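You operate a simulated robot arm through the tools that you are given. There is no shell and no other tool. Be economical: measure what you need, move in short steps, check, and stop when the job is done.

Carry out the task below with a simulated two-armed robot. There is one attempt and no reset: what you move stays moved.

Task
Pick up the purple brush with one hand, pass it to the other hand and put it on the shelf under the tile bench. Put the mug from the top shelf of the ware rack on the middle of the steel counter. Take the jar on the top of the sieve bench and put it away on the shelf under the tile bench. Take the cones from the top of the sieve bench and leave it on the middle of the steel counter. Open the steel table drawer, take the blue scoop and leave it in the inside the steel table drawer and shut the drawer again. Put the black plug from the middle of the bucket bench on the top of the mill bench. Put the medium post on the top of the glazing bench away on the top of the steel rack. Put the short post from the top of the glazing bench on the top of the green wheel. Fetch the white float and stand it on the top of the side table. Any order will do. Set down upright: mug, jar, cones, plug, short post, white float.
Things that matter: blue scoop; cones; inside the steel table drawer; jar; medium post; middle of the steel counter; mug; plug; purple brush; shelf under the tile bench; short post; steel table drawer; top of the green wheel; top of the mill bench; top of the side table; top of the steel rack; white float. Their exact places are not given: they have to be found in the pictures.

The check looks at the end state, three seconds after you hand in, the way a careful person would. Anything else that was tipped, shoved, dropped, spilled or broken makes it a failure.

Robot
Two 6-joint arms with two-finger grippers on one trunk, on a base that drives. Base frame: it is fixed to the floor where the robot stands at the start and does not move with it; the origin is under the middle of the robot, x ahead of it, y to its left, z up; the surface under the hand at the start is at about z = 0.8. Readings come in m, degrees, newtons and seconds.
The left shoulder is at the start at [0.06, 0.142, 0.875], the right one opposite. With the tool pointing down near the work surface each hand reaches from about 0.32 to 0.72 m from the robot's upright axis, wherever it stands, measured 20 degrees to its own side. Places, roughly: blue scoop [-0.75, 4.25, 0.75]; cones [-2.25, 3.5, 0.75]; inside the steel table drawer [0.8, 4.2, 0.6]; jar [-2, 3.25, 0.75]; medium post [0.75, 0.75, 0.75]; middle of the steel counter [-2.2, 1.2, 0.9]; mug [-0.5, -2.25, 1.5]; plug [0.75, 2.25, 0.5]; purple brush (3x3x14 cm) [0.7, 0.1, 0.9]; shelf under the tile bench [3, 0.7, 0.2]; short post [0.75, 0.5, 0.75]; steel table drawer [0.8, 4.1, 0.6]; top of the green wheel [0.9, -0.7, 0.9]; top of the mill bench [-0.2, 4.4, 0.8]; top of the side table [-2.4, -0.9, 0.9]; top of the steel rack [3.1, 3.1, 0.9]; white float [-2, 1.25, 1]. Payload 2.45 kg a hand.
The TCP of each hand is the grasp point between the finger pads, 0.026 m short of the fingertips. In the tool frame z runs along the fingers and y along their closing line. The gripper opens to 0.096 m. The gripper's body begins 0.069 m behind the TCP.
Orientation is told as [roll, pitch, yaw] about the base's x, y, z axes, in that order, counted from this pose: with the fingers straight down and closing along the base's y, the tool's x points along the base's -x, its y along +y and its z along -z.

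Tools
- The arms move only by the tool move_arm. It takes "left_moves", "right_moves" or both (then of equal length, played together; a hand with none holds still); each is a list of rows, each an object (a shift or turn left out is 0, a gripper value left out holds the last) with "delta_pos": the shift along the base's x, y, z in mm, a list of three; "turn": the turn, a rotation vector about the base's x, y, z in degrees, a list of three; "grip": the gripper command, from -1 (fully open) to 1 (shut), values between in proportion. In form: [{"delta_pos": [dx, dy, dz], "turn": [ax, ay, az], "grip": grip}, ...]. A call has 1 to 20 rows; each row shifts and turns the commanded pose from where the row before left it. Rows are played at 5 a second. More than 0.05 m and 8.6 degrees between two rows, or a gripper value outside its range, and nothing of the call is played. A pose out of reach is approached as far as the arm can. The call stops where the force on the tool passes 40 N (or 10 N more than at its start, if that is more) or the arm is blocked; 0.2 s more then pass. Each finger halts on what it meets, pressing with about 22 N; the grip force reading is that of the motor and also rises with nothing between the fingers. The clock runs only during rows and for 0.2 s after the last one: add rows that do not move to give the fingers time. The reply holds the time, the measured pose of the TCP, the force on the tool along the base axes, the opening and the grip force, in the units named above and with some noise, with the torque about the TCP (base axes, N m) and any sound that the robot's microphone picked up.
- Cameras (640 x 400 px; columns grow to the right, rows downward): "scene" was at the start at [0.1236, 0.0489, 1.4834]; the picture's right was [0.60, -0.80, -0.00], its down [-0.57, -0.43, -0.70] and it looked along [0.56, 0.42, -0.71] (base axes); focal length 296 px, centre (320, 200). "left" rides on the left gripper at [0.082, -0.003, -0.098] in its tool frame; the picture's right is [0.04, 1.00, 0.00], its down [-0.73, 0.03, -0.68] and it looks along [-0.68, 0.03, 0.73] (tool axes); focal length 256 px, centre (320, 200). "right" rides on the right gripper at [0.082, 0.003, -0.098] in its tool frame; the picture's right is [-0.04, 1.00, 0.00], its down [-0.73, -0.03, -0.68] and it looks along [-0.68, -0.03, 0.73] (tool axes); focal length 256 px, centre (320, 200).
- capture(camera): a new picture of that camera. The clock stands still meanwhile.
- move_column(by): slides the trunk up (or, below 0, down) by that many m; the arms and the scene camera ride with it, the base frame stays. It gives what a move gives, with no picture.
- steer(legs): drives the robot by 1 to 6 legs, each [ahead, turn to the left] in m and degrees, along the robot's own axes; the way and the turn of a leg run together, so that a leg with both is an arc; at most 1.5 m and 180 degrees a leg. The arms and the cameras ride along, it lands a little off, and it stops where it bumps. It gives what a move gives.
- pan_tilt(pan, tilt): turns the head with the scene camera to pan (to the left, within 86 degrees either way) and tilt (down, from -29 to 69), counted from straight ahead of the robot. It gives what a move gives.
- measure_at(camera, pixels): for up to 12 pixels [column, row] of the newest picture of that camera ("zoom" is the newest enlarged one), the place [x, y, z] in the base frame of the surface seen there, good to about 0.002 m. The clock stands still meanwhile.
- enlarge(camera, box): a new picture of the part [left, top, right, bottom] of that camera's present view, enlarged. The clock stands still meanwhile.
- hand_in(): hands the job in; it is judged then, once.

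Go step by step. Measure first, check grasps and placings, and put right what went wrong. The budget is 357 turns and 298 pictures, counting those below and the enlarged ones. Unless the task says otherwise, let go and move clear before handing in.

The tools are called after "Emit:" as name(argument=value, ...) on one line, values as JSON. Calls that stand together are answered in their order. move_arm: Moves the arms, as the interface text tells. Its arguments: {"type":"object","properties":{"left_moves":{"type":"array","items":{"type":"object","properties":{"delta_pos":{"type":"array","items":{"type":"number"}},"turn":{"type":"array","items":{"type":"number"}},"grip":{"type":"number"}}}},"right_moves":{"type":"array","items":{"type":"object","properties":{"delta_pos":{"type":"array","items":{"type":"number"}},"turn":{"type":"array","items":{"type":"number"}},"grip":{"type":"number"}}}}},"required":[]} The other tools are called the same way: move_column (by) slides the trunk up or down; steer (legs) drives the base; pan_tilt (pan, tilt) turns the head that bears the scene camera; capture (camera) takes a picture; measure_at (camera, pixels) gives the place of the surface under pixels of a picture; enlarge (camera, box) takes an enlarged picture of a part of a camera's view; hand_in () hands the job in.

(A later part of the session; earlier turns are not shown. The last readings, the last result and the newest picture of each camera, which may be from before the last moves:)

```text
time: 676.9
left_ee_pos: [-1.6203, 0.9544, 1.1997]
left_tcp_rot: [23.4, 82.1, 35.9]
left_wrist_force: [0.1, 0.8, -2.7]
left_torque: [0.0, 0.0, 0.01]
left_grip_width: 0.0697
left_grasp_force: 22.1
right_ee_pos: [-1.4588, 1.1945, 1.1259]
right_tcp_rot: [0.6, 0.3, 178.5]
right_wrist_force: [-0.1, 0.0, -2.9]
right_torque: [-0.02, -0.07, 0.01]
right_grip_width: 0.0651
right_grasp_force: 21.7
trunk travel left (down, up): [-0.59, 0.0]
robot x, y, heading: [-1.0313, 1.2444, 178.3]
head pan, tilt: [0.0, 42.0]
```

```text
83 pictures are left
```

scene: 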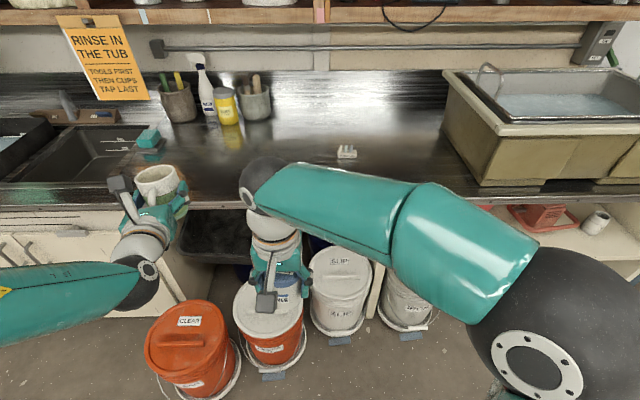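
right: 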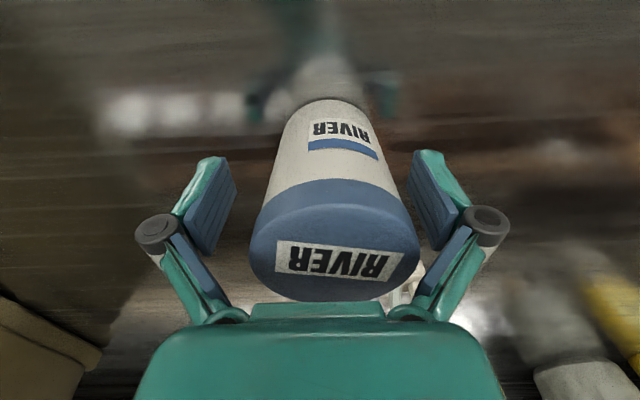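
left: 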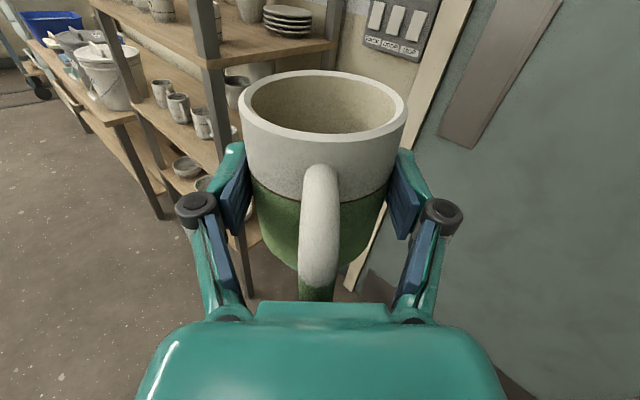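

The hand drifted to 7° nose-down because its pose was at the reach limit; I'll correct that on placing. I drive to about (−1.24,1.33), heading 180°.

Emit:
steer(legs=[[0, -20]])

Emit:
steer(legs=[[0.22, 0]])

Emit:
steer(legs=[[0, 21.5]])

Emit:
move_arm(right_moves=[{"delta_pos": [0, 45, 0]}, {"delta_pos": [0, 45, 0]}, {"delta_pos": [0, 45, 0]}, {}])

Emit:
capture(camera="scene")

```text
time: 678.5
left_ee_pos: [-1.6834, 1.1726, 1.1993]
left_tcp_rot: [23.5, 82.0, 15.7]
left_wrist_force: [-1.2, 0.2, -3.1]
left_torque: [-0.02, -0.01, -0.01]
left_grip_width: 0.0698
left_grasp_force: 21.7
right_ee_pos: [-1.4487, 1.3424, 1.1267]
right_tcp_rot: [0.7, 0.4, 158.2]
right_wrist_force: [0.2, 0.4, -3.7]
right_torque: [0.0, -0.07, 0.02]
right_grip_width: 0.0651
right_grasp_force: 22.0
trunk travel left (down, up): [-0.59, 0.0]
robot x, y, heading: [-1.0342, 1.2316, 157.9]
head pan, tilt: [0.0, 42.0]
```

```text
time: 680.2
left_ee_pos: [-1.8851, 1.2551, 1.1986]
left_tcp_rot: [23.3, 82.0, 15.4]
left_wrist_force: [-0.4, -0.1, -3.8]
left_torque: [0.0, 0.0, -0.02]
left_grip_width: 0.0697
left_grasp_force: 22.5
right_ee_pos: [-1.6495, 1.4238, 1.1266]
right_tcp_rot: [0.7, 0.5, 158.0]
right_wrist_force: [0.1, 0.2, -3.6]
right_torque: [-0.03, -0.09, 0.02]
right_grip_width: 0.0651
right_grasp_force: 22.2
trunk travel left (down, up): [-0.59, 0.0]
robot x, y, heading: [-1.2357, 1.3097, 157.9]
head pan, tilt: [0.0, 42.0]
```

```text
time: 681.9
left_ee_pos: [-1.817, 1.016, 1.1997]
left_tcp_rot: [23.6, 82.0, 37.6]
left_wrist_force: [0.4, 0.0, -3.8]
left_torque: [0.02, -0.07, -0.01]
left_grip_width: 0.0699
left_grasp_force: 22.3
right_ee_pos: [-1.6613, 1.2627, 1.127]
right_tcp_rot: [0.7, 0.4, 180.0]
right_wrist_force: [0.0, 0.6, -3.9]
right_torque: [0.0, -0.04, -0.01]
right_grip_width: 0.0653
right_grasp_force: 21.9
trunk travel left (down, up): [-0.59, 0.0]
robot x, y, heading: [-1.2352, 1.3275, 179.7]
head pan, tilt: [0.0, 42.0]
```

```text
time: 682.9
left_ee_pos: [-1.8175, 1.0158, 1.2006]
left_tcp_rot: [24.0, 82.0, 38.0]
left_wrist_force: [1.3, -0.9, -3.2]
left_torque: [0.02, -0.01, -0.04]
left_grip_width: 0.0699
left_grasp_force: 21.8
right_ee_pos: [-1.6627, 1.3974, 1.1229]
right_tcp_rot: [0.5, 0.3, 180.0]
right_wrist_force: [0.3, -0.1, -3.5]
right_torque: [0.06, -0.05, -0.02]
right_grip_width: 0.0654
right_grasp_force: 21.7
trunk travel left (down, up): [-0.59, 0.0]
robot x, y, heading: [-1.2318, 1.3299, 179.8]
head pan, tilt: [0.0, 42.0]
```

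```text
82 pictures are left
```

scene: 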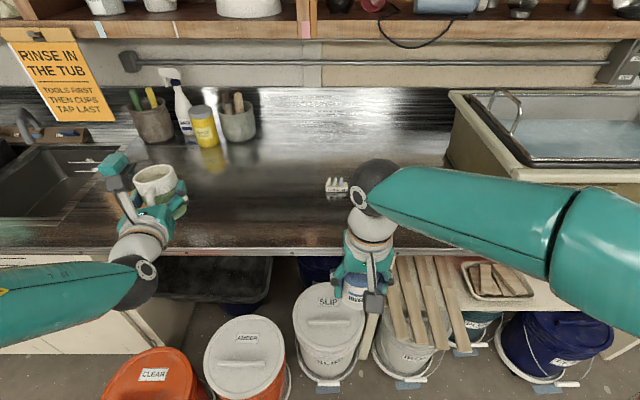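

I move the mug over the counter, yawing −12° and raising the nose by 6.7° to restore the upright grasp attitude.

Emit:
move_arm(left_moves=[{"delta_pos": [-33, 19, -10], "turn": [0, 0, -3]}, {"delta_pos": [-35, 19, -16], "turn": [0, 0, -3]}, {"delta_pos": [-35, 19, -16], "turn": [0, 0, -3]}, {"delta_pos": [-35, 19, -16], "turn": [0, 0, -3]}, {"delta_pos": [-35, 19, -16], "turn": [-0.4, 1.6, 0]}, {"delta_pos": [-35, 19, -16], "turn": [-0.4, 1.6, 0]}, {"delta_pos": [-35, 19, -16], "turn": [-0.4, 1.6, 0]}, {"delta_pos": [-35, 19, -16], "turn": [-0.4, 1.6, 0]}, {"delta_pos": [-33, 19, -16]}, {}])

Emit:
capture(camera="left")

Emit:
capture(camera="scene")

```text
time: 685.1
left_ee_pos: [-2.1322, 1.2264, 1.0896]
left_tcp_rot: [65.4, 88.0, 67.4]
left_wrist_force: [-0.2, -0.8, -1.9]
left_torque: [-0.02, -0.17, -0.03]
left_grip_width: 0.0697
left_grasp_force: 22.0
left hand out of reach, approached as far as the arm can: row 1, 2, 3, 4
right_ee_pos: [-1.66, 1.3982, 1.1235]
right_tcp_rot: [0.7, 0.2, 180.0]
right_wrist_force: [0.5, -0.2, -4.1]
right_torque: [0.02, -0.05, -0.03]
right_grip_width: 0.0652
right_grasp_force: 22.7
trunk travel left (down, up): [-0.59, 0.0]
robot x, y, heading: [-1.2365, 1.3278, 179.7]
head pan, tilt: [0.0, 42.0]
```

```text
81 pictures are left
```

left: 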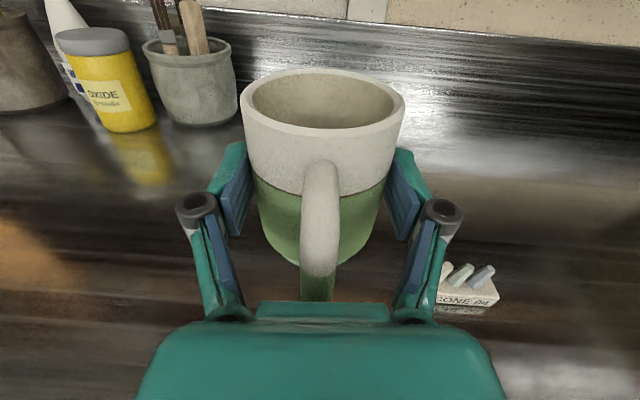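

```text
80 pictures are left
```

scene: 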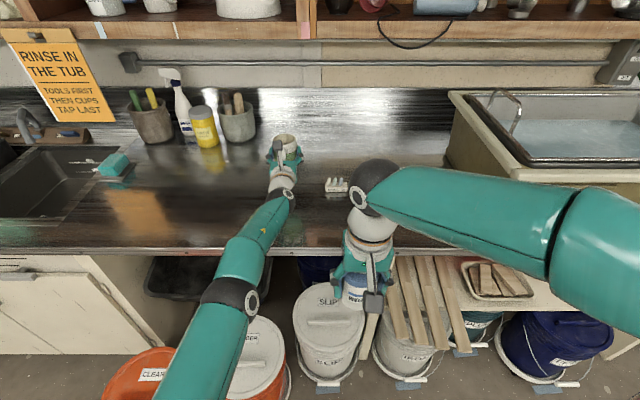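

Attitude is nearly restored; I add the 2.25° roll and lower 110 mm.

Emit:
move_arm(left_moves=[{"delta_pos": [0, -10, -30], "turn": [2.2, 0.3, 0]}, {"delta_pos": [0, -5, -35]}, {"delta_pos": [0, 0, -35]}, {"delta_pos": [0, 0, -12]}, {}])

Emit:
capture(camera="left")

```text
time: 686.3
left_ee_pos: [-2.1222, 1.216, 0.9788]
left_tcp_rot: [80.6, 85.9, 82.5]
left_wrist_force: [0.5, 0.4, -3.4]
left_torque: [0.04, -0.05, -0.04]
left_grip_width: 0.0698
left_grasp_force: 22.1
left hand out of reach, approached as far as the arm can: row 2, 3
right_ee_pos: [-1.6635, 1.3991, 1.1219]
right_tcp_rot: [0.6, 0.3, 179.9]
right_wrist_force: [0.0, 0.4, -2.9]
right_torque: [0.01, -0.07, -0.01]
right_grip_width: 0.0648
right_grasp_force: 21.8
trunk travel left (down, up): [-0.59, 0.0]
robot x, y, heading: [-1.2351, 1.3277, 179.7]
head pan, tilt: [0.0, 42.0]
```

```text
79 pictures are left
```

left: 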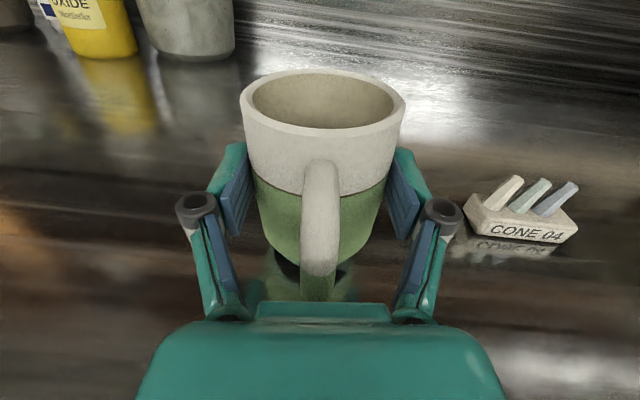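

Attitude now matches the grasp. I lower the final ~13 mm in small steps.

Emit:
move_arm(left_moves=[{"delta_pos": [0, 0, -6]}, {"delta_pos": [0, 0, -4]}, {"delta_pos": [0, 0, -2]}, {}])

```text
time: 687.3
left_ee_pos: [-2.1193, 1.2156, 0.969]
left_tcp_rot: [81.3, 85.9, 83.4]
left_wrist_force: [-1.5, 0.3, 0.9]
left_torque: [-0.13, 0.11, -0.06]
left_grip_width: 0.0699
left_grasp_force: 22.2
left hand out of reach, approached as far as the arm can: row 1
right_ee_pos: [-1.6624, 1.3988, 1.1234]
right_tcp_rot: [0.7, 0.3, 180.1]
right_wrist_force: [0.4, 0.1, -2.9]
right_torque: [-0.02, -0.07, 0.01]
right_grip_width: 0.065
right_grasp_force: 22.2
trunk travel left (down, up): [-0.59, 0.0]
robot x, y, heading: [-1.2367, 1.3291, 179.8]
head pan, tilt: [0.0, 42.0]
```

Contact is beginning (fz +0.9). I lower 2 mm more and open.

Emit:
move_arm(left_moves=[{"delta_pos": [0, 0, -2]}, {}])

Emit:
enlarge(camera="left", box=[200, 50, 440, 330])

```text
time: 687.9
left_ee_pos: [-2.1183, 1.2156, 0.9693]
left_tcp_rot: [82.5, 86.0, 84.5]
left_wrist_force: [-2.8, 2.1, 5.2]
left_torque: [-0.2, 0.24, -0.06]
left_grip_width: 0.07
left_grasp_force: 21.9
right_ee_pos: [-1.6623, 1.3993, 1.1233]
right_tcp_rot: [0.7, 0.3, 180.0]
right_wrist_force: [-0.1, 0.4, -3.8]
right_torque: [0.02, -0.05, -0.01]
right_grip_width: 0.0653
right_grasp_force: 22.1
trunk travel left (down, up): [-0.59, 0.0]
robot x, y, heading: [-1.237, 1.329, 179.5]
head pan, tilt: [0.0, 42.0]
```

```text
1.43 times, centred on (320, 190) of left
```

zoom: 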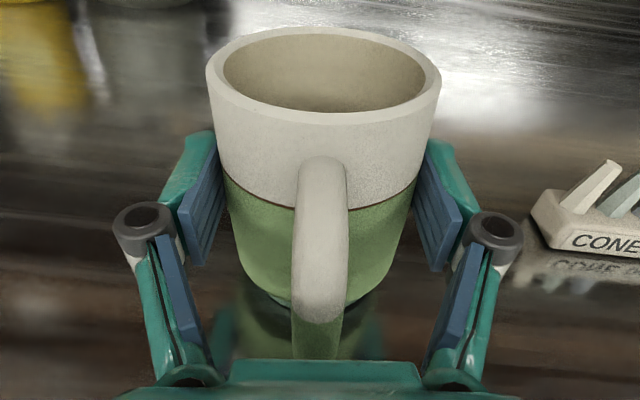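

Standing on the counter. I open and retreat straight back.

Emit:
move_arm(left_moves=[{"grip": 0.2}, {"grip": -0.9}, {}, {}, {"delta_pos": [25, 0, 0]}, {"delta_pos": [35, 0, 0]}, {"delta_pos": [40, 0, 2]}, {"delta_pos": [40, 0, 5]}, {"delta_pos": [40, 0, 10]}, {}])

Emit:
capture(camera="left")

Emit:
capture(camera="scene")

```text
time: 690.1
left_ee_pos: [-2.1135, 1.2216, 0.9614]
left_tcp_rot: [81.4, 85.9, 83.3]
left_wrist_force: [0.5, 1.0, -0.5]
left_torque: [-0.01, 0.02, -0.01]
left_grip_width: 0.091
left_grasp_force: 0.0
left hand out of reach, approached as far as the arm can: row 5, 6, 7, 8, 9
right_ee_pos: [-1.6628, 1.3985, 1.1232]
right_tcp_rot: [0.7, 0.3, 180.0]
right_wrist_force: [0.3, 0.4, -3.6]
right_torque: [-0.01, -0.07, 0.02]
right_grip_width: 0.0649
right_grasp_force: 22.2
trunk travel left (down, up): [-0.59, 0.0]
robot x, y, heading: [-1.2356, 1.3301, 179.6]
head pan, tilt: [0.0, 42.0]
```

```text
77 pictures are left
```

left: 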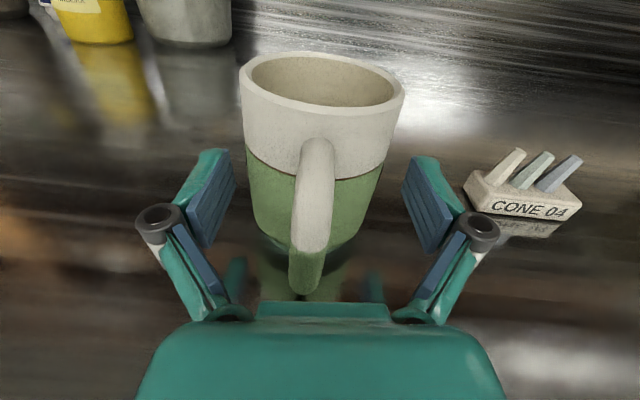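

```text
76 pictures are left
```

scene: 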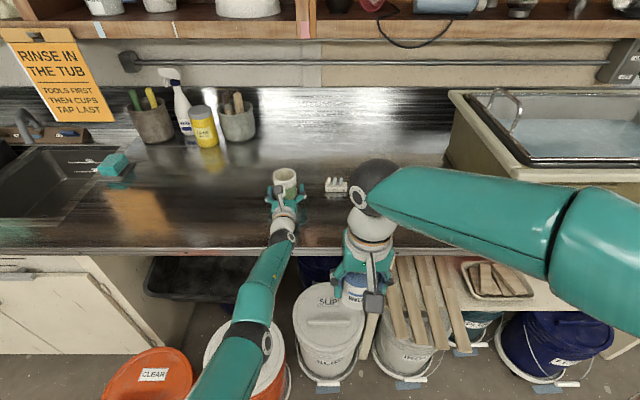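

The arm itself doesn't retreat, so I reverse the base straight back 0.3 m.

Emit:
steer(legs=[[-0.3, 0]])

Emit:
capture(camera="scene")

Emit:
enlarge(camera="scene", box=[240, 110, 420, 230])

```text
time: 692.2
left_ee_pos: [-1.8007, 1.223, 0.963]
left_tcp_rot: [82.2, 85.9, 83.9]
left_wrist_force: [0.0, -0.1, -0.4]
left_torque: [0.01, -0.05, 0.01]
left_grip_width: 0.0914
left_grasp_force: 0.0
right_ee_pos: [-1.3483, 1.3973, 1.1233]
right_tcp_rot: [0.6, 0.3, 179.8]
right_wrist_force: [0.6, 0.0, -4.4]
right_torque: [0.02, -0.01, -0.01]
right_grip_width: 0.0649
right_grasp_force: 21.6
trunk travel left (down, up): [-0.59, 0.0]
robot x, y, heading: [-0.9234, 1.3217, 179.3]
head pan, tilt: [0.0, 42.0]
```

```text
75 pictures are left
```

scene: 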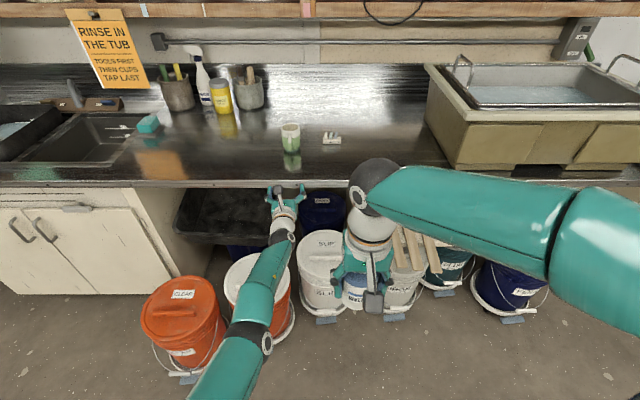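

```text
3.33 times, centred on (330, 170) of scene
```

zoom: 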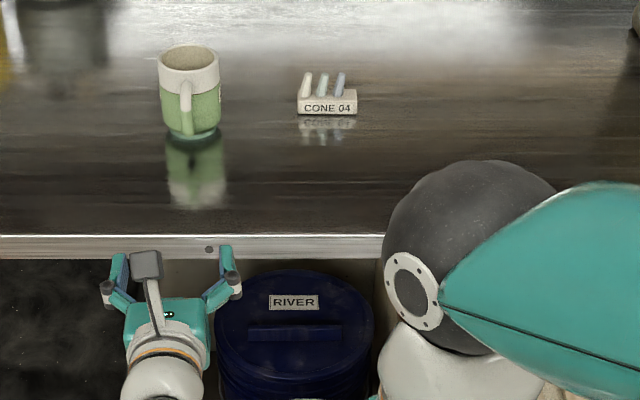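

Mug and cones stand in the counter's middle. Last item: the jar. I fold the left hand back down for the drive.

Emit:
move_arm(left_moves=[{"delta_pos": [30, -10, 15], "turn": [0, -8.3, 0]}, {"delta_pos": [30, -10, 15], "turn": [0, -8.3, 0]}, {"delta_pos": [30, -10, 15], "turn": [0, -8.3, 0]}, {"delta_pos": [30, -10, 15], "turn": [0, -8.3, 0]}, {"delta_pos": [30, -10, 15], "turn": [0, -8.3, 0]}, {"delta_pos": [30, -10, 15], "turn": [0, -8.3, 0]}, {"delta_pos": [30, -10, 15], "turn": [0, -8.3, 0]}, {"delta_pos": [30, -10, 15], "turn": [0, -8.3, 0]}, {"delta_pos": [30, -10, 15], "turn": [0, -8.3, 0]}, {"delta_pos": [30, -10, 15], "turn": [0, -8.3, 0]}, {"delta_pos": [20, -10, 10], "turn": [0, -4, 0]}, {}])

Emit:
capture(camera="scene")

```text
time: 694.8
left_ee_pos: [-1.5462, 1.1258, 1.0899]
left_tcp_rot: [-1.0, 7.8, 4.1]
left_wrist_force: [-0.4, -0.3, 0.4]
left_torque: [-0.01, 0.0, 0.0]
left_grip_width: 0.0914
left_grasp_force: 0.0
left hand out of reach, approached as far as the arm can: row 1, 2, 3
right_ee_pos: [-1.3501, 1.3981, 1.1239]
right_tcp_rot: [0.7, 0.3, 179.8]
right_wrist_force: [-0.9, 0.4, -3.5]
right_torque: [0.03, -0.08, 0.0]
right_grip_width: 0.065
right_grasp_force: 21.9
trunk travel left (down, up): [-0.59, 0.0]
robot x, y, heading: [-0.9251, 1.3248, 179.5]
head pan, tilt: [0.0, 42.0]
```

```text
73 pictures are left
```

scene: 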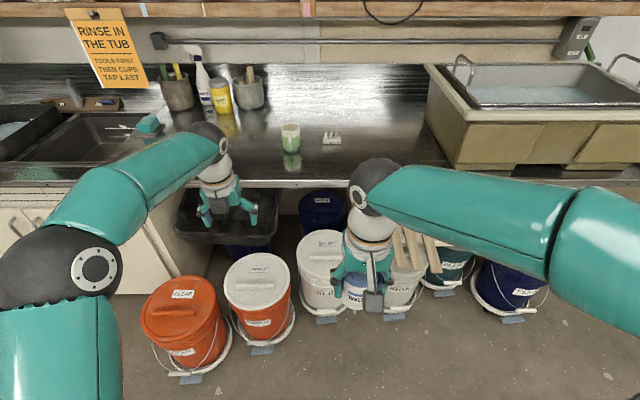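

I pull the left hand in and drive the known north route.

Emit:
move_arm(left_moves=[{"delta_pos": [40, 0, 10]}, {"delta_pos": [40, 0, 10]}, {"delta_pos": [40, 0, 10]}, {}])

Emit:
steer(legs=[[0, -45]])

Emit:
steer(legs=[[0, -44.5]])

Emit:
steer(legs=[[1.2, 0]])

Emit:
steer(legs=[[0.7, 0]])

Emit:
steer(legs=[[0, -45]])

Emit:
steer(legs=[[0, -45]])

Emit:
capture(camera="scene")

```text
time: 695.8
left_ee_pos: [-1.4245, 1.1274, 1.1178]
left_tcp_rot: [-1.1, 8.0, 4.1]
left_wrist_force: [0.6, 0.3, 0.5]
left_torque: [0.0, -0.05, -0.01]
left_grip_width: 0.091
left_grasp_force: 0.1
right_ee_pos: [-1.3506, 1.398, 1.1236]
right_tcp_rot: [0.7, 0.4, 179.8]
right_wrist_force: [-0.3, -0.3, -3.0]
right_torque: [0.0, -0.07, 0.02]
right_grip_width: 0.065
right_grasp_force: 22.5
trunk travel left (down, up): [-0.59, 0.0]
robot x, y, heading: [-0.9252, 1.3253, 179.4]
head pan, tilt: [0.0, 42.0]
```

```text
time: 698.5
left_ee_pos: [-1.4165, 1.5438, 1.1164]
left_tcp_rot: [-1.1, 8.0, -41.4]
left_wrist_force: [0.1, 0.2, -0.8]
left_torque: [-0.02, 0.02, 0.01]
left_grip_width: 0.0912
left_grasp_force: 0.0
right_ee_pos: [-1.1698, 1.681, 1.1219]
right_tcp_rot: [0.7, 0.3, 134.2]
right_wrist_force: [0.1, -0.6, -3.4]
right_torque: [-0.04, -0.06, 0.01]
right_grip_width: 0.0647
right_grasp_force: 21.8
trunk travel left (down, up): [-0.59, 0.0]
robot x, y, heading: [-0.9458, 1.299, 134.1]
head pan, tilt: [0.0, 42.0]
```

```text
time: 701.2
left_ee_pos: [-1.1066, 1.8048, 1.1186]
left_tcp_rot: [-1.1, 8.0, -86.5]
left_wrist_force: [-0.6, -0.6, 0.8]
left_torque: [0.03, 0.0, 0.01]
left_grip_width: 0.0911
left_grasp_force: 0.1
right_ee_pos: [-0.8358, 1.7271, 1.1225]
right_tcp_rot: [0.7, 0.3, 89.2]
right_wrist_force: [0.7, -0.1, -3.9]
right_torque: [-0.05, -0.01, 0.03]
right_grip_width: 0.0648
right_grasp_force: 21.4
trunk travel left (down, up): [-0.59, 0.0]
robot x, y, heading: [-0.9826, 1.302, 89.9]
head pan, tilt: [0.0, 42.0]
```

```text
time: 707.5
left_ee_pos: [-1.0834, 3.0148, 1.1185]
left_tcp_rot: [-1.1, 8.0, -87.2]
left_wrist_force: [0.1, 0.8, 0.1]
left_torque: [0.0, 0.02, 0.0]
left_grip_width: 0.091
left_grasp_force: 0.0
right_ee_pos: [-0.8135, 2.9337, 1.1231]
right_tcp_rot: [0.7, 0.3, 88.4]
right_wrist_force: [-0.2, 0.2, -3.2]
right_torque: [-0.07, 0.0, 0.02]
right_grip_width: 0.0645
right_grasp_force: 21.7
trunk travel left (down, up): [-0.59, 0.0]
robot x, y, heading: [-0.9679, 2.5084, 88.9]
head pan, tilt: [0.0, 42.0]
```

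```text
time: 711.3
left_ee_pos: [-1.0697, 3.6958, 1.1192]
left_tcp_rot: [-1.1, 7.9, -87.4]
left_wrist_force: [-0.1, -1.6, -0.3]
left_torque: [-0.03, 0.02, -0.02]
left_grip_width: 0.0913
left_grasp_force: 0.0
right_ee_pos: [-0.7985, 3.6142, 1.124]
right_tcp_rot: [0.7, 0.3, 88.3]
right_wrist_force: [-1.1, 0.1, -4.3]
right_torque: [-0.1, 0.02, 0.0]
right_grip_width: 0.0647
right_grasp_force: 21.8
trunk travel left (down, up): [-0.59, 0.0]
robot x, y, heading: [-0.9529, 3.1938, 88.7]
head pan, tilt: [0.0, 42.0]
```

```text
time: 714.0
left_ee_pos: [-0.6679, 3.6227, 1.1192]
left_tcp_rot: [-1.1, 7.9, -133.6]
left_wrist_force: [-0.6, 0.6, 0.0]
left_torque: [0.03, -0.01, -0.01]
left_grip_width: 0.0912
left_grasp_force: 0.0
right_ee_pos: [-0.5412, 3.3731, 1.125]
right_tcp_rot: [0.6, 0.3, 42.0]
right_wrist_force: [0.0, -1.6, -3.3]
right_torque: [-0.05, 0.06, -0.04]
right_grip_width: 0.0643
right_grasp_force: 22.3
trunk travel left (down, up): [-0.59, 0.0]
robot x, y, heading: [-0.9737, 3.2167, 42.6]
head pan, tilt: [0.0, 42.0]
```

```text
time: 716.7
left_ee_pos: [-0.4703, 3.2895, 1.1195]
left_tcp_rot: [-1.1, 8.0, -178.4]
left_wrist_force: [0.9, -0.2, -0.4]
left_torque: [0.0, 0.01, 0.03]
left_grip_width: 0.091
left_grasp_force: 0.2
right_ee_pos: [-0.5572, 3.0215, 1.1248]
right_tcp_rot: [0.8, 0.4, -2.7]
right_wrist_force: [-0.8, 0.1, -3.4]
right_torque: [-0.01, 0.09, 0.0]
right_grip_width: 0.064
right_grasp_force: 21.8
trunk travel left (down, up): [-0.59, 0.0]
robot x, y, heading: [-0.9735, 3.2484, -1.6]
head pan, tilt: [0.0, 42.0]
```

```text
72 pictures are left
```

scene: 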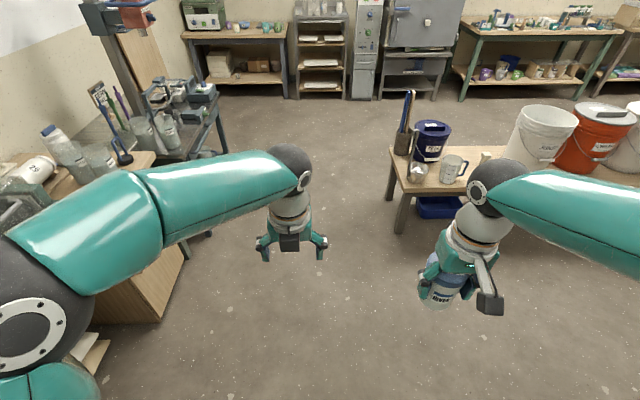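

The jar grip width drifts (65.6→64.0 mm); I check the jar in the right camera.

Emit:
capture(camera="right")

```text
71 pictures are left
```

right: 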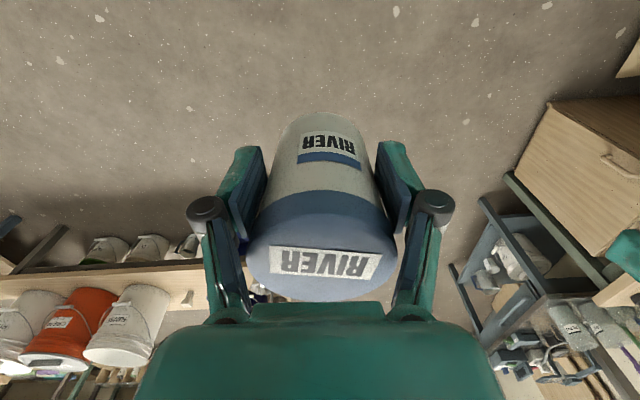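

Grip still good. I continue east and then south to the tile bench.

Emit:
steer(legs=[[1.5, 1.5]])

Emit:
steer(legs=[[1.4, 0]])

Emit:
steer(legs=[[0, -45]])

Emit:
steer(legs=[[0, -45]])

Emit:
steer(legs=[[1.25, 0]])

Emit:
steer(legs=[[1.15, 0]])

Emit:
steer(legs=[[0, 45]])

Emit:
steer(legs=[[0, 44]])

Emit:
capture(camera="scene")

```text
time: 724.2
left_ee_pos: [1.0089, 3.2616, 1.1203]
left_tcp_rot: [-1.1, 8.0, -177.7]
left_wrist_force: [0.6, -0.5, -0.2]
left_torque: [-0.01, 0.01, -0.03]
left_grip_width: 0.0908
left_grasp_force: 0.1
right_ee_pos: [0.9254, 2.993, 1.1252]
right_tcp_rot: [0.8, 0.3, -2.2]
right_wrist_force: [0.2, 0.4, -3.1]
right_torque: [-0.01, 0.11, -0.01]
right_grip_width: 0.0638
right_grasp_force: 22.0
trunk travel left (down, up): [-0.59, 0.0]
robot x, y, heading: [0.5036, 3.2157, -1.1]
head pan, tilt: [0.0, 42.0]
```

```text
time: 731.2
left_ee_pos: [2.3966, 3.2391, 1.1211]
left_tcp_rot: [-1.1, 7.9, -177.7]
left_wrist_force: [0.7, 0.1, -0.3]
left_torque: [0.0, -0.03, 0.01]
left_grip_width: 0.0912
left_grasp_force: 0.0
right_ee_pos: [2.3123, 2.9704, 1.1266]
right_tcp_rot: [0.7, 0.5, -2.1]
right_wrist_force: [0.1, 0.7, -3.5]
right_torque: [-0.03, 0.02, -0.02]
right_grip_width: 0.0636
right_grasp_force: 22.0
trunk travel left (down, up): [-0.59, 0.0]
robot x, y, heading: [1.8955, 3.1965, -1.1]
head pan, tilt: [0.0, 42.0]
```

```text
time: 733.9
left_ee_pos: [2.2806, 2.8691, 1.1209]
left_tcp_rot: [-1.2, 8.0, 137.2]
left_wrist_force: [0.1, -0.1, 0.0]
left_torque: [0.0, 0.01, 0.01]
left_grip_width: 0.091
left_grasp_force: 0.1
right_ee_pos: [2.032, 2.7386, 1.1265]
right_tcp_rot: [0.7, 0.4, -47.2]
right_wrist_force: [-0.4, 0.0, -3.7]
right_torque: [0.09, 0.03, 0.01]
right_grip_width: 0.0634
right_grasp_force: 22.0
trunk travel left (down, up): [-0.59, 0.0]
robot x, y, heading: [1.9184, 3.2172, -45.8]
head pan, tilt: [0.0, 42.0]
```

```text
time: 736.7
left_ee_pos: [1.9227, 2.7131, 1.1215]
left_tcp_rot: [-1.2, 8.0, 91.4]
left_wrist_force: [-1.4, -0.7, -0.1]
left_torque: [0.01, 0.03, 0.0]
left_grip_width: 0.0909
left_grasp_force: 0.0
right_ee_pos: [1.6548, 2.8024, 1.1271]
right_tcp_rot: [0.7, 0.4, -92.9]
right_wrist_force: [0.0, -0.5, -3.1]
right_torque: [0.09, 0.03, 0.02]
right_grip_width: 0.0631
right_grasp_force: 21.9
trunk travel left (down, up): [-0.59, 0.0]
robot x, y, heading: [1.9537, 3.2166, -91.0]
head pan, tilt: [0.0, 42.0]
```

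```text
time: 743.0
left_ee_pos: [1.9303, 1.4844, 1.1217]
left_tcp_rot: [-1.2, 7.9, 93.0]
left_wrist_force: [0.1, -0.8, -0.2]
left_torque: [0.0, -0.02, 0.01]
left_grip_width: 0.0912
left_grasp_force: 0.0
right_ee_pos: [1.6605, 1.5652, 1.1273]
right_tcp_rot: [0.7, 0.4, -91.3]
right_wrist_force: [0.1, 0.8, -4.3]
right_torque: [0.05, 0.01, 0.02]
right_grip_width: 0.0623
right_grasp_force: 21.7
trunk travel left (down, up): [-0.59, 0.0]
robot x, y, heading: [1.945, 1.9847, -89.6]
head pan, tilt: [0.0, 42.0]
```

```text
time: 749.0
left_ee_pos: [1.9242, 0.318, 1.1225]
left_tcp_rot: [-1.1, 7.9, 92.2]
left_wrist_force: [-0.1, 0.0, -0.6]
left_torque: [0.04, 0.01, 0.02]
left_grip_width: 0.0912
left_grasp_force: 0.0
right_ee_pos: [1.6547, 0.4025, 1.1288]
right_tcp_rot: [0.7, 0.4, -92.3]
right_wrist_force: [0.0, 0.0, -3.4]
right_torque: [0.11, -0.02, 0.03]
right_grip_width: 0.0624
right_grasp_force: 21.9
trunk travel left (down, up): [-0.59, 0.0]
robot x, y, heading: [1.9464, 0.8229, -90.3]
head pan, tilt: [0.0, 42.0]
```

```text
time: 751.8
left_ee_pos: [2.2946, 0.4558, 1.1224]
left_tcp_rot: [-1.2, 8.0, 138.6]
left_wrist_force: [-0.9, -0.5, -0.2]
left_torque: [0.03, 0.04, 0.01]
left_grip_width: 0.0913
left_grasp_force: 0.1
right_ee_pos: [2.048, 0.3213, 1.1281]
right_tcp_rot: [0.7, 0.3, -45.8]
right_wrist_force: [0.3, -0.2, -3.0]
right_torque: [0.06, 0.09, 0.01]
right_grip_width: 0.0623
right_grasp_force: 21.6
trunk travel left (down, up): [-0.59, 0.0]
robot x, y, heading: [1.9185, 0.7952, -44.5]
head pan, tilt: [0.0, 42.0]
```

```text
time: 754.5
left_ee_pos: [2.4237, 0.825, 1.1228]
left_tcp_rot: [-1.1, 8.0, -175.8]
left_wrist_force: [0.1, -0.3, -0.1]
left_torque: [0.04, 0.02, -0.03]
left_grip_width: 0.0915
left_grasp_force: 0.0
right_ee_pos: [2.3485, 0.5532, 1.1289]
right_tcp_rot: [0.7, 0.4, 0.0]
right_wrist_force: [-0.3, -0.3, -3.8]
right_torque: [-0.04, 0.09, -0.01]
right_grip_width: 0.0616
right_grasp_force: 22.5
trunk travel left (down, up): [-0.59, 0.0]
robot x, y, heading: [1.9253, 0.7589, 0.8]
head pan, tilt: [0.0, 42.0]
```

```text
70 pictures are left
```

scene: 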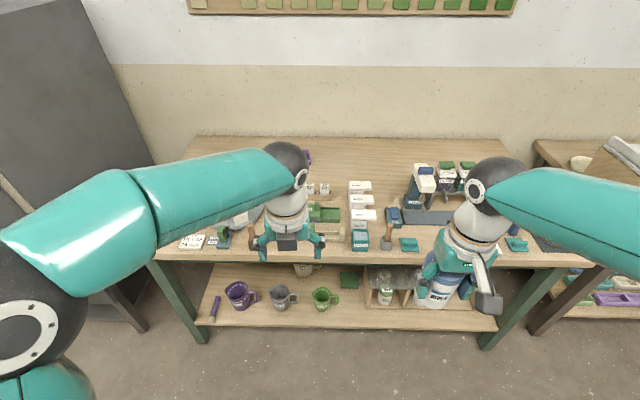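

Grip width is now 61.6 mm, so the jar has slid somewhat. I look.

Emit:
capture(camera="right")

Emit:
measure_at(camera="right", pixels=[[320, 265], [320, 200], [322, 150], [322, 125], [260, 250], [385, 255]])

```text
69 pictures are left
```

right: 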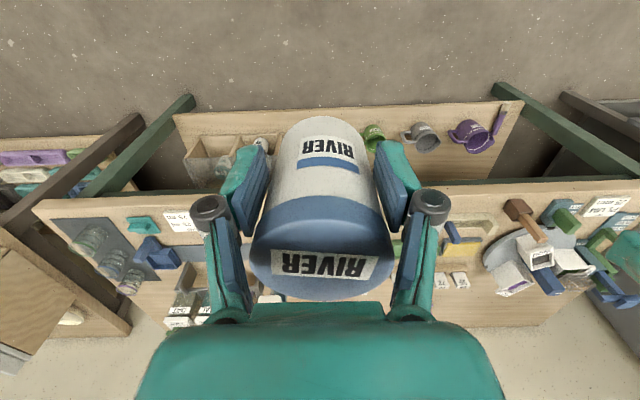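

```text
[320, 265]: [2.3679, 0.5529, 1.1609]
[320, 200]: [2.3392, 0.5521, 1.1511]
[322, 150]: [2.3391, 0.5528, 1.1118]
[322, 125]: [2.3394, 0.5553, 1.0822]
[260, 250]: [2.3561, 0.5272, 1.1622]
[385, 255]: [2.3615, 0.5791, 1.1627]
```

The jar has crept 20 mm forward out of the pads (centre 2.37 vs TCP 2.349), so I must regrip. The safest is to set it on the free floor directly below; I lower the column.

Emit:
move_column(by=-0.3)

Emit:
move_column(by=-0.27)

Emit:
capture(camera="right")

```text
time: 757.5
left_ee_pos: [2.422, 0.8251, 0.8248]
left_tcp_rot: [-1.2, 8.0, -175.8]
left_wrist_force: [-0.1, -0.7, 0.5]
left_torque: [0.02, -0.01, -0.01]
left_grip_width: 0.0912
left_grasp_force: 0.1
right_ee_pos: [2.3479, 0.5528, 0.8309]
right_tcp_rot: [0.6, 0.3, 0.0]
right_wrist_force: [-0.3, 0.1, -0.3]
right_torque: [0.01, -0.02, 0.02]
right_grip_width: 0.0001
right_grasp_force: 22.2
trunk travel left (down, up): [-0.29, 0.3]
robot x, y, heading: [1.9206, 0.7596, 1.2]
head pan, tilt: [0.0, 42.0]
```

```text
time: 760.3
left_ee_pos: [2.4212, 0.8242, 0.5539]
left_tcp_rot: [-1.2, 8.0, -175.7]
left_wrist_force: [0.0, 0.4, 0.5]
left_torque: [0.01, -0.01, 0.01]
left_grip_width: 0.0912
left_grasp_force: 0.1
right_ee_pos: [2.3476, 0.5521, 0.5591]
right_tcp_rot: [0.8, 0.4, 0.0]
right_wrist_force: [0.7, 0.4, -0.2]
right_torque: [0.0, 0.0, -0.02]
right_grip_width: 0.0003
right_grasp_force: 21.9
trunk travel left (down, up): [-0.02, 0.57]
robot x, y, heading: [1.9231, 0.7596, 1.3]
head pan, tilt: [0.0, 42.0]
```

```text
68 pictures are left
```

right: 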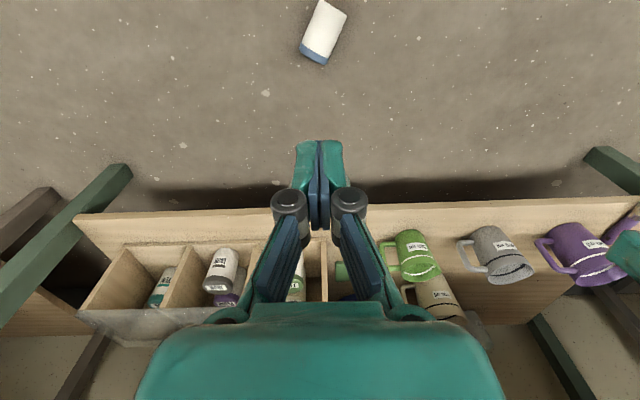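

The jar slipped out and lies on the floor at right picture (322,32). It looks whole; I measure it to recover it.

Emit:
enlarge(camera="right", box=[260, 0, 380, 80])

Emit:
measure_at(camera="right", pixels=[[322, 5], [333, 12], [325, 30], [310, 30], [338, 30], [313, 55], [302, 48], [327, 58], [315, 62]])

Emit:
pan_tilt(pan=-15, tilt=69)

Emit:
capture(camera="scene")

```text
5.00 times, centred on (320, 40) of right
```

zoom: 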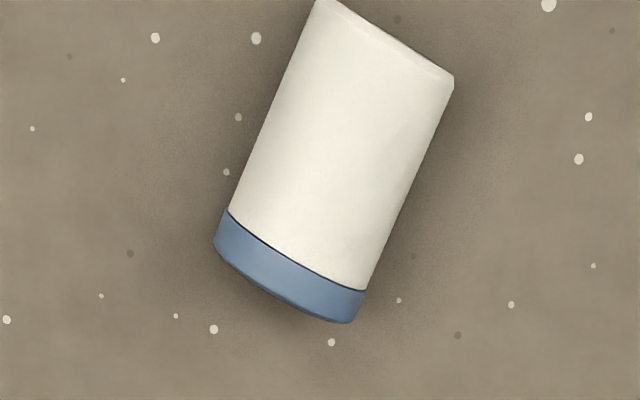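

```text
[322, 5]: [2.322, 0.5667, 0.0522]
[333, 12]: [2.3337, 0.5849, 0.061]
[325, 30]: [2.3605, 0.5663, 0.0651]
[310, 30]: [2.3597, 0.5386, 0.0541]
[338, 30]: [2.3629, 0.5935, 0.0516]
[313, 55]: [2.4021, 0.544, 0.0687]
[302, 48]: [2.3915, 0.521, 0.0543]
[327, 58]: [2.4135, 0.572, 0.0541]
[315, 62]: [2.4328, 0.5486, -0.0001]
```

```text
time: 761.2
left_ee_pos: [2.4229, 0.8247, 0.5537]
left_tcp_rot: [-1.3, 8.0, -175.8]
left_wrist_force: [0.0, -0.1, 0.0]
left_torque: [-0.01, 0.0, 0.0]
left_grip_width: 0.0912
left_grasp_force: 0.0
right_ee_pos: [2.3477, 0.5529, 0.5592]
right_tcp_rot: [0.6, 0.4, 0.1]
right_wrist_force: [-0.3, 1.1, -0.2]
right_torque: [0.02, 0.04, -0.01]
right_grip_width: 0.0
right_grasp_force: 22.3
trunk travel left (down, up): [-0.02, 0.57]
robot x, y, heading: [1.9234, 0.7599, 0.7]
head pan, tilt: [-15.0, 68.8]
```

```text
66 pictures are left
```

scene: 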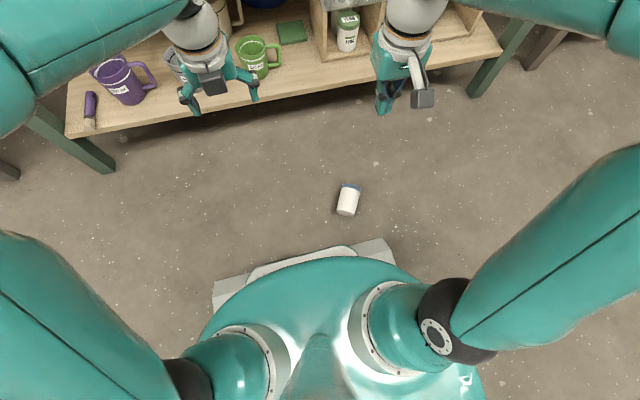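

I'll pick it up with the right hand flipped (so the camera will end on top), gripping across its axis (axis ≈−17°). First open and yaw +163°.

Emit:
move_arm(right_moves=[{"turn": [0, 0, 8.5], "grip": -0.95}, {"turn": [0, 0, 8.5]}, {"turn": [0, 0, 8.5]}, {"turn": [0, 0, 8.5]}, {"turn": [0, 0, 8.5]}, {"turn": [0, 0, 8.5]}, {"turn": [0, 0, 8.5]}, {"turn": [0, 0, 8.5]}, {"turn": [0, 0, 8.5]}, {"turn": [0, 0, 8.5]}, {"turn": [0, 0, 8.5]}, {"turn": [0, 0, 8.5]}, {"turn": [0, 0, 8.5]}, {"turn": [0, 0, 8.5]}, {"turn": [0, 0, 8.5]}, {"turn": [0, 0, 8.5]}, {"turn": [0, 0, 8.5]}, {"turn": [0, 0, 8.5]}, {"turn": [0, 0, 8.5]}, {}])

Emit:
move_arm(right_moves=[{"delta_pos": [4, 2, -45]}, {"delta_pos": [4, 2, -45]}, {"delta_pos": [4, 2, -45]}, {"delta_pos": [4, 3, -45]}, {"delta_pos": [0, 0, -45]}, {"delta_pos": [0, 0, -45]}, {"delta_pos": [0, 0, -45]}, {"delta_pos": [0, 0, -45]}, {}])

Emit:
capture(camera="right")

Emit:
capture(camera="scene")

```text
time: 765.4
left_ee_pos: [2.4217, 0.8244, 0.5541]
left_tcp_rot: [-1.2, 8.0, -175.8]
left_wrist_force: [0.5, 0.3, -0.1]
left_torque: [0.0, -0.04, -0.02]
left_grip_width: 0.091
left_grasp_force: 0.1
right_ee_pos: [2.3479, 0.5518, 0.5597]
right_tcp_rot: [0.7, 0.3, 161.6]
right_wrist_force: [0.1, -0.5, 0.4]
right_torque: [0.02, 0.01, 0.02]
right_grip_width: 0.0937
right_grasp_force: 0.1
trunk travel left (down, up): [-0.02, 0.57]
robot x, y, heading: [1.923, 0.7606, 1.2]
head pan, tilt: [-15.0, 68.8]
```

```text
time: 767.4
left_ee_pos: [2.4224, 0.825, 0.5544]
left_tcp_rot: [-1.3, 8.0, -175.8]
left_wrist_force: [0.3, 0.4, -0.1]
left_torque: [0.0, -0.02, 0.0]
left_grip_width: 0.0911
left_grasp_force: 0.1
right_ee_pos: [2.3654, 0.5636, 0.1958]
right_tcp_rot: [0.6, 0.3, 161.4]
right_wrist_force: [-0.4, -0.1, 0.0]
right_torque: [0.0, 0.02, 0.02]
right_grip_width: 0.0934
right_grasp_force: 0.1
trunk travel left (down, up): [-0.02, 0.57]
robot x, y, heading: [1.9247, 0.7608, 1.2]
head pan, tilt: [-15.0, 68.8]
```

```text
65 pictures are left
```

right: 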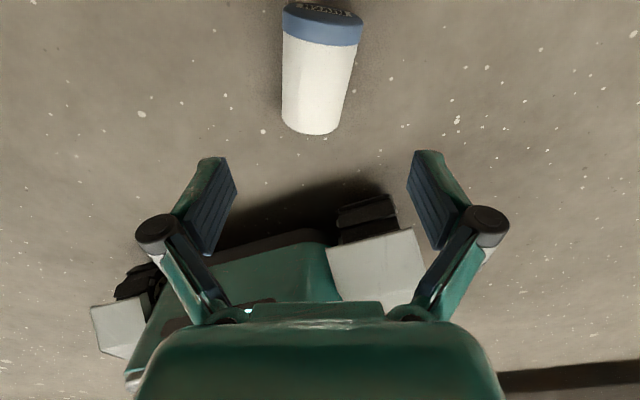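

```text
64 pictures are left
```

scene: 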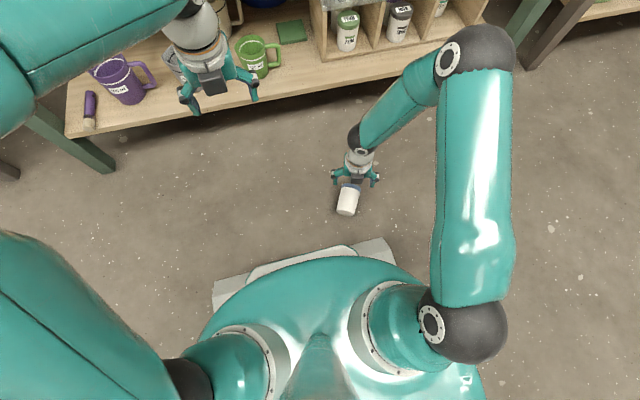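

Aligned with the jar. Before descending I check the elbow's clearance to the bench.

Emit:
measure_at(camera="scene", pixels=[[485, 45], [450, 60], [400, 100], [470, 150], [349, 203]])

Emit:
move_arm(right_moves=[{"delta_pos": [0, 0, -40]}, {"delta_pos": [0, 0, -40]}, {"delta_pos": [0, 0, -40]}, {"delta_pos": [0, 0, -30]}, {}])

Emit:
capture(camera="right")

```text
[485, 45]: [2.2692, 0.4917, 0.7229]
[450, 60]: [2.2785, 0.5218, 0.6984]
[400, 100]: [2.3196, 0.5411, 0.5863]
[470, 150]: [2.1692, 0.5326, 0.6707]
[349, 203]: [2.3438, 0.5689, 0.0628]
```

```text
time: 768.6
left_ee_pos: [2.4211, 0.8249, 0.5539]
left_tcp_rot: [-1.2, 7.9, -175.8]
left_wrist_force: [-0.4, -0.9, -0.8]
left_torque: [0.0, 0.06, 0.03]
left_grip_width: 0.0914
left_grasp_force: 0.1
right_ee_pos: [2.3622, 0.5592, 0.0492]
right_tcp_rot: [0.7, 0.3, 161.4]
right_wrist_force: [0.5, -0.3, 0.5]
right_torque: [0.03, -0.02, 0.02]
right_grip_width: 0.0937
right_grasp_force: 0.2
trunk travel left (down, up): [-0.02, 0.57]
robot x, y, heading: [1.9233, 0.762, 0.9]
head pan, tilt: [-15.0, 68.8]
```

```text
63 pictures are left
```

right: 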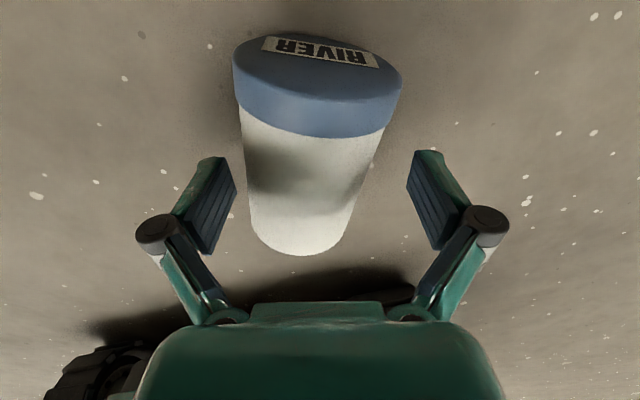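

Centred on the jar's middle. I lower 12 mm, grip and lift a little.

Emit:
move_arm(right_moves=[{"delta_pos": [2, 2, -8]}, {"delta_pos": [0, 0, -4]}, {"grip": 1}, {}, {}, {}, {"delta_pos": [0, 0, 30]}, {"delta_pos": [0, 0, 45]}, {"delta_pos": [0, 0, 45]}, {}])

Emit:
capture(camera="right")

```text
time: 770.8
left_ee_pos: [2.4225, 0.8247, 0.5547]
left_tcp_rot: [-1.2, 8.0, -175.8]
left_wrist_force: [-0.9, 0.1, -0.2]
left_torque: [-0.02, 0.01, 0.01]
left_grip_width: 0.0914
left_grasp_force: 0.1
right_ee_pos: [2.3675, 0.5657, 0.1586]
right_tcp_rot: [0.8, 0.3, 161.5]
right_wrist_force: [-0.2, 0.4, -3.4]
right_torque: [0.01, 0.06, -0.05]
right_grip_width: 0.0625
right_grasp_force: 22.9
trunk travel left (down, up): [-0.02, 0.57]
robot x, y, heading: [1.9236, 0.7578, 1.1]
head pan, tilt: [-15.0, 68.8]
```

```text
62 pictures are left
```

right: 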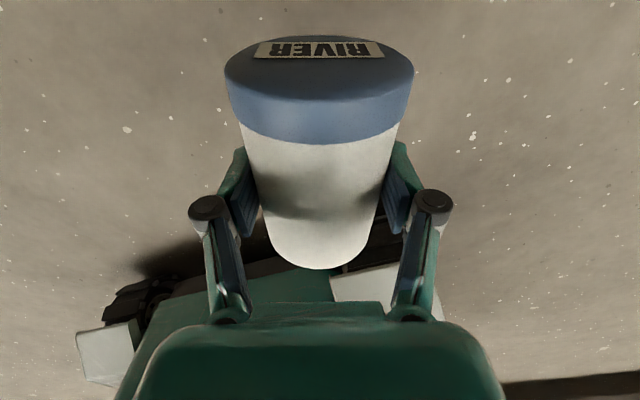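

Jar regripped on its body (62.5 mm), lid pointing forward. I lift, yaw square, then pitch the hand forward, which will bring the lid up.

Emit:
move_arm(right_moves=[{"delta_pos": [0, 10, 40], "turn": [0, 0, 6.2]}, {"delta_pos": [0, 10, 40], "turn": [0, 0, 6.2]}, {"delta_pos": [0, 10, 40], "turn": [0, 0, 6.2]}, {"delta_pos": [0, 10, 40]}, {"delta_pos": [14, 3, 10], "turn": [0, -8.2, 0]}, {"delta_pos": [14, 3, 5], "turn": [0, -8.2, 0]}, {"delta_pos": [14, 3, 0], "turn": [0, -8.2, 0]}, {"delta_pos": [14, 0, 0], "turn": [0, -8.2, 0]}, {"delta_pos": [14, 0, 0], "turn": [0, -8.2, 0]}, {"delta_pos": [14, 0, 0], "turn": [0, -8.2, 0]}, {"delta_pos": [14, 0, 0], "turn": [0, -8.2, 0]}, {"delta_pos": [14, 0, 0], "turn": [0, -8.2, 0]}, {"delta_pos": [14, 0, 0], "turn": [0, -8.2, 0]}, {"delta_pos": [14, 0, 0], "turn": [0, -8.2, 0]}, {"delta_pos": [14, 0, 0], "turn": [0, -8, 0]}, {}])

Emit:
capture(camera="right")

Emit:
pan_tilt(pan=-5, tilt=45)

Emit:
capture(camera="scene")

```text
time: 774.2
left_ee_pos: [2.4232, 0.8244, 0.5545]
left_tcp_rot: [-1.2, 7.9, -175.9]
left_wrist_force: [0.1, 0.4, -0.7]
left_torque: [0.0, 0.01, 0.02]
left_grip_width: 0.0915
left_grasp_force: 0.0
right_ee_pos: [2.5054, 0.7035, 0.3667]
right_tcp_rot: [156.3, 90.0, -25.2]
right_wrist_force: [-0.1, -1.2, -4.3]
right_torque: [-0.01, 0.01, -0.03]
right_grip_width: 0.0626
right_grasp_force: 22.1
right hand out of reach, approached as far as the arm can: row 12, 13, 14, 15
trunk travel left (down, up): [-0.02, 0.57]
robot x, y, heading: [1.9256, 0.7567, 1.1]
head pan, tilt: [-15.0, 68.8]
```

```text
61 pictures are left
```

right: 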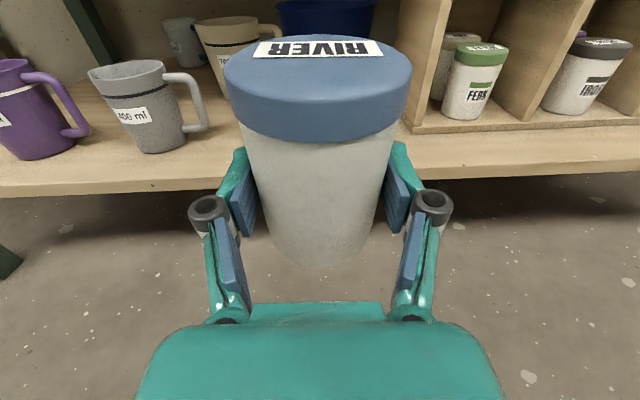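

```text
time: 775.0
left_ee_pos: [2.4227, 0.8248, 0.5538]
left_tcp_rot: [-1.1, 8.0, -175.8]
left_wrist_force: [0.2, -0.5, -0.4]
left_torque: [0.01, -0.01, -0.01]
left_grip_width: 0.0913
left_grasp_force: 0.2
right_ee_pos: [2.5041, 0.7033, 0.3683]
right_tcp_rot: [122.8, 89.9, -58.7]
right_wrist_force: [0.0, 0.5, -3.4]
right_torque: [0.0, 0.01, 0.03]
right_grip_width: 0.0626
right_grasp_force: 22.9
trunk travel left (down, up): [-0.02, 0.57]
robot x, y, heading: [1.9236, 0.7578, 1.0]
head pan, tilt: [-5.0, 45.0]
```

```text
60 pictures are left
```

scene: 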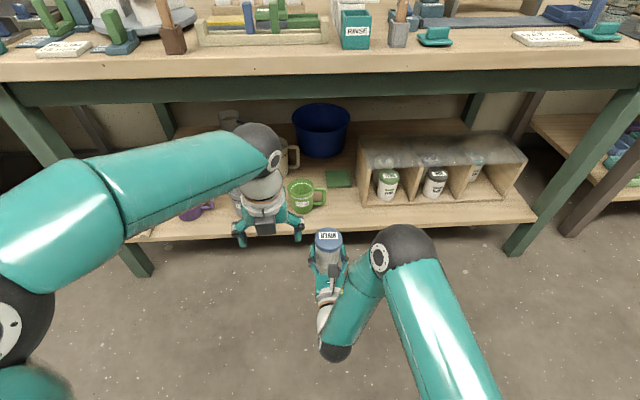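

The jar is upright in the hand. I measure lid top and the shelf gap.

Emit:
measure_at(camera="scene", pixels=[[328, 234], [318, 238], [340, 238], [326, 198], [326, 190], [360, 205], [358, 170], [340, 210], [345, 222], [340, 190], [303, 205]])

Emit:
measure_at(camera="right", pixels=[[320, 65], [318, 260], [240, 90], [405, 90], [320, 180]])

```text
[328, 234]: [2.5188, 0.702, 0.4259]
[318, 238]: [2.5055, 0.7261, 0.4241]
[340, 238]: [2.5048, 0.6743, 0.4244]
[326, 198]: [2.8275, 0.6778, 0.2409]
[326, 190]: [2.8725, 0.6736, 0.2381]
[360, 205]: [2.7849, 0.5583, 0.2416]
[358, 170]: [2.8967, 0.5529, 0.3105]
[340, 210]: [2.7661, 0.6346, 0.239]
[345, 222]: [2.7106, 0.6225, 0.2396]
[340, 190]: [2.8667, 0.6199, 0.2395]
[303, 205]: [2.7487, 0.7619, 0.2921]
```

```text
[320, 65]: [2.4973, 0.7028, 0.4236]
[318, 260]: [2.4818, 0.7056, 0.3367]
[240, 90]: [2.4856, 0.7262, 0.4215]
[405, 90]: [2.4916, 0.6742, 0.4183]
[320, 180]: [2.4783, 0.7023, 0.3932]
```

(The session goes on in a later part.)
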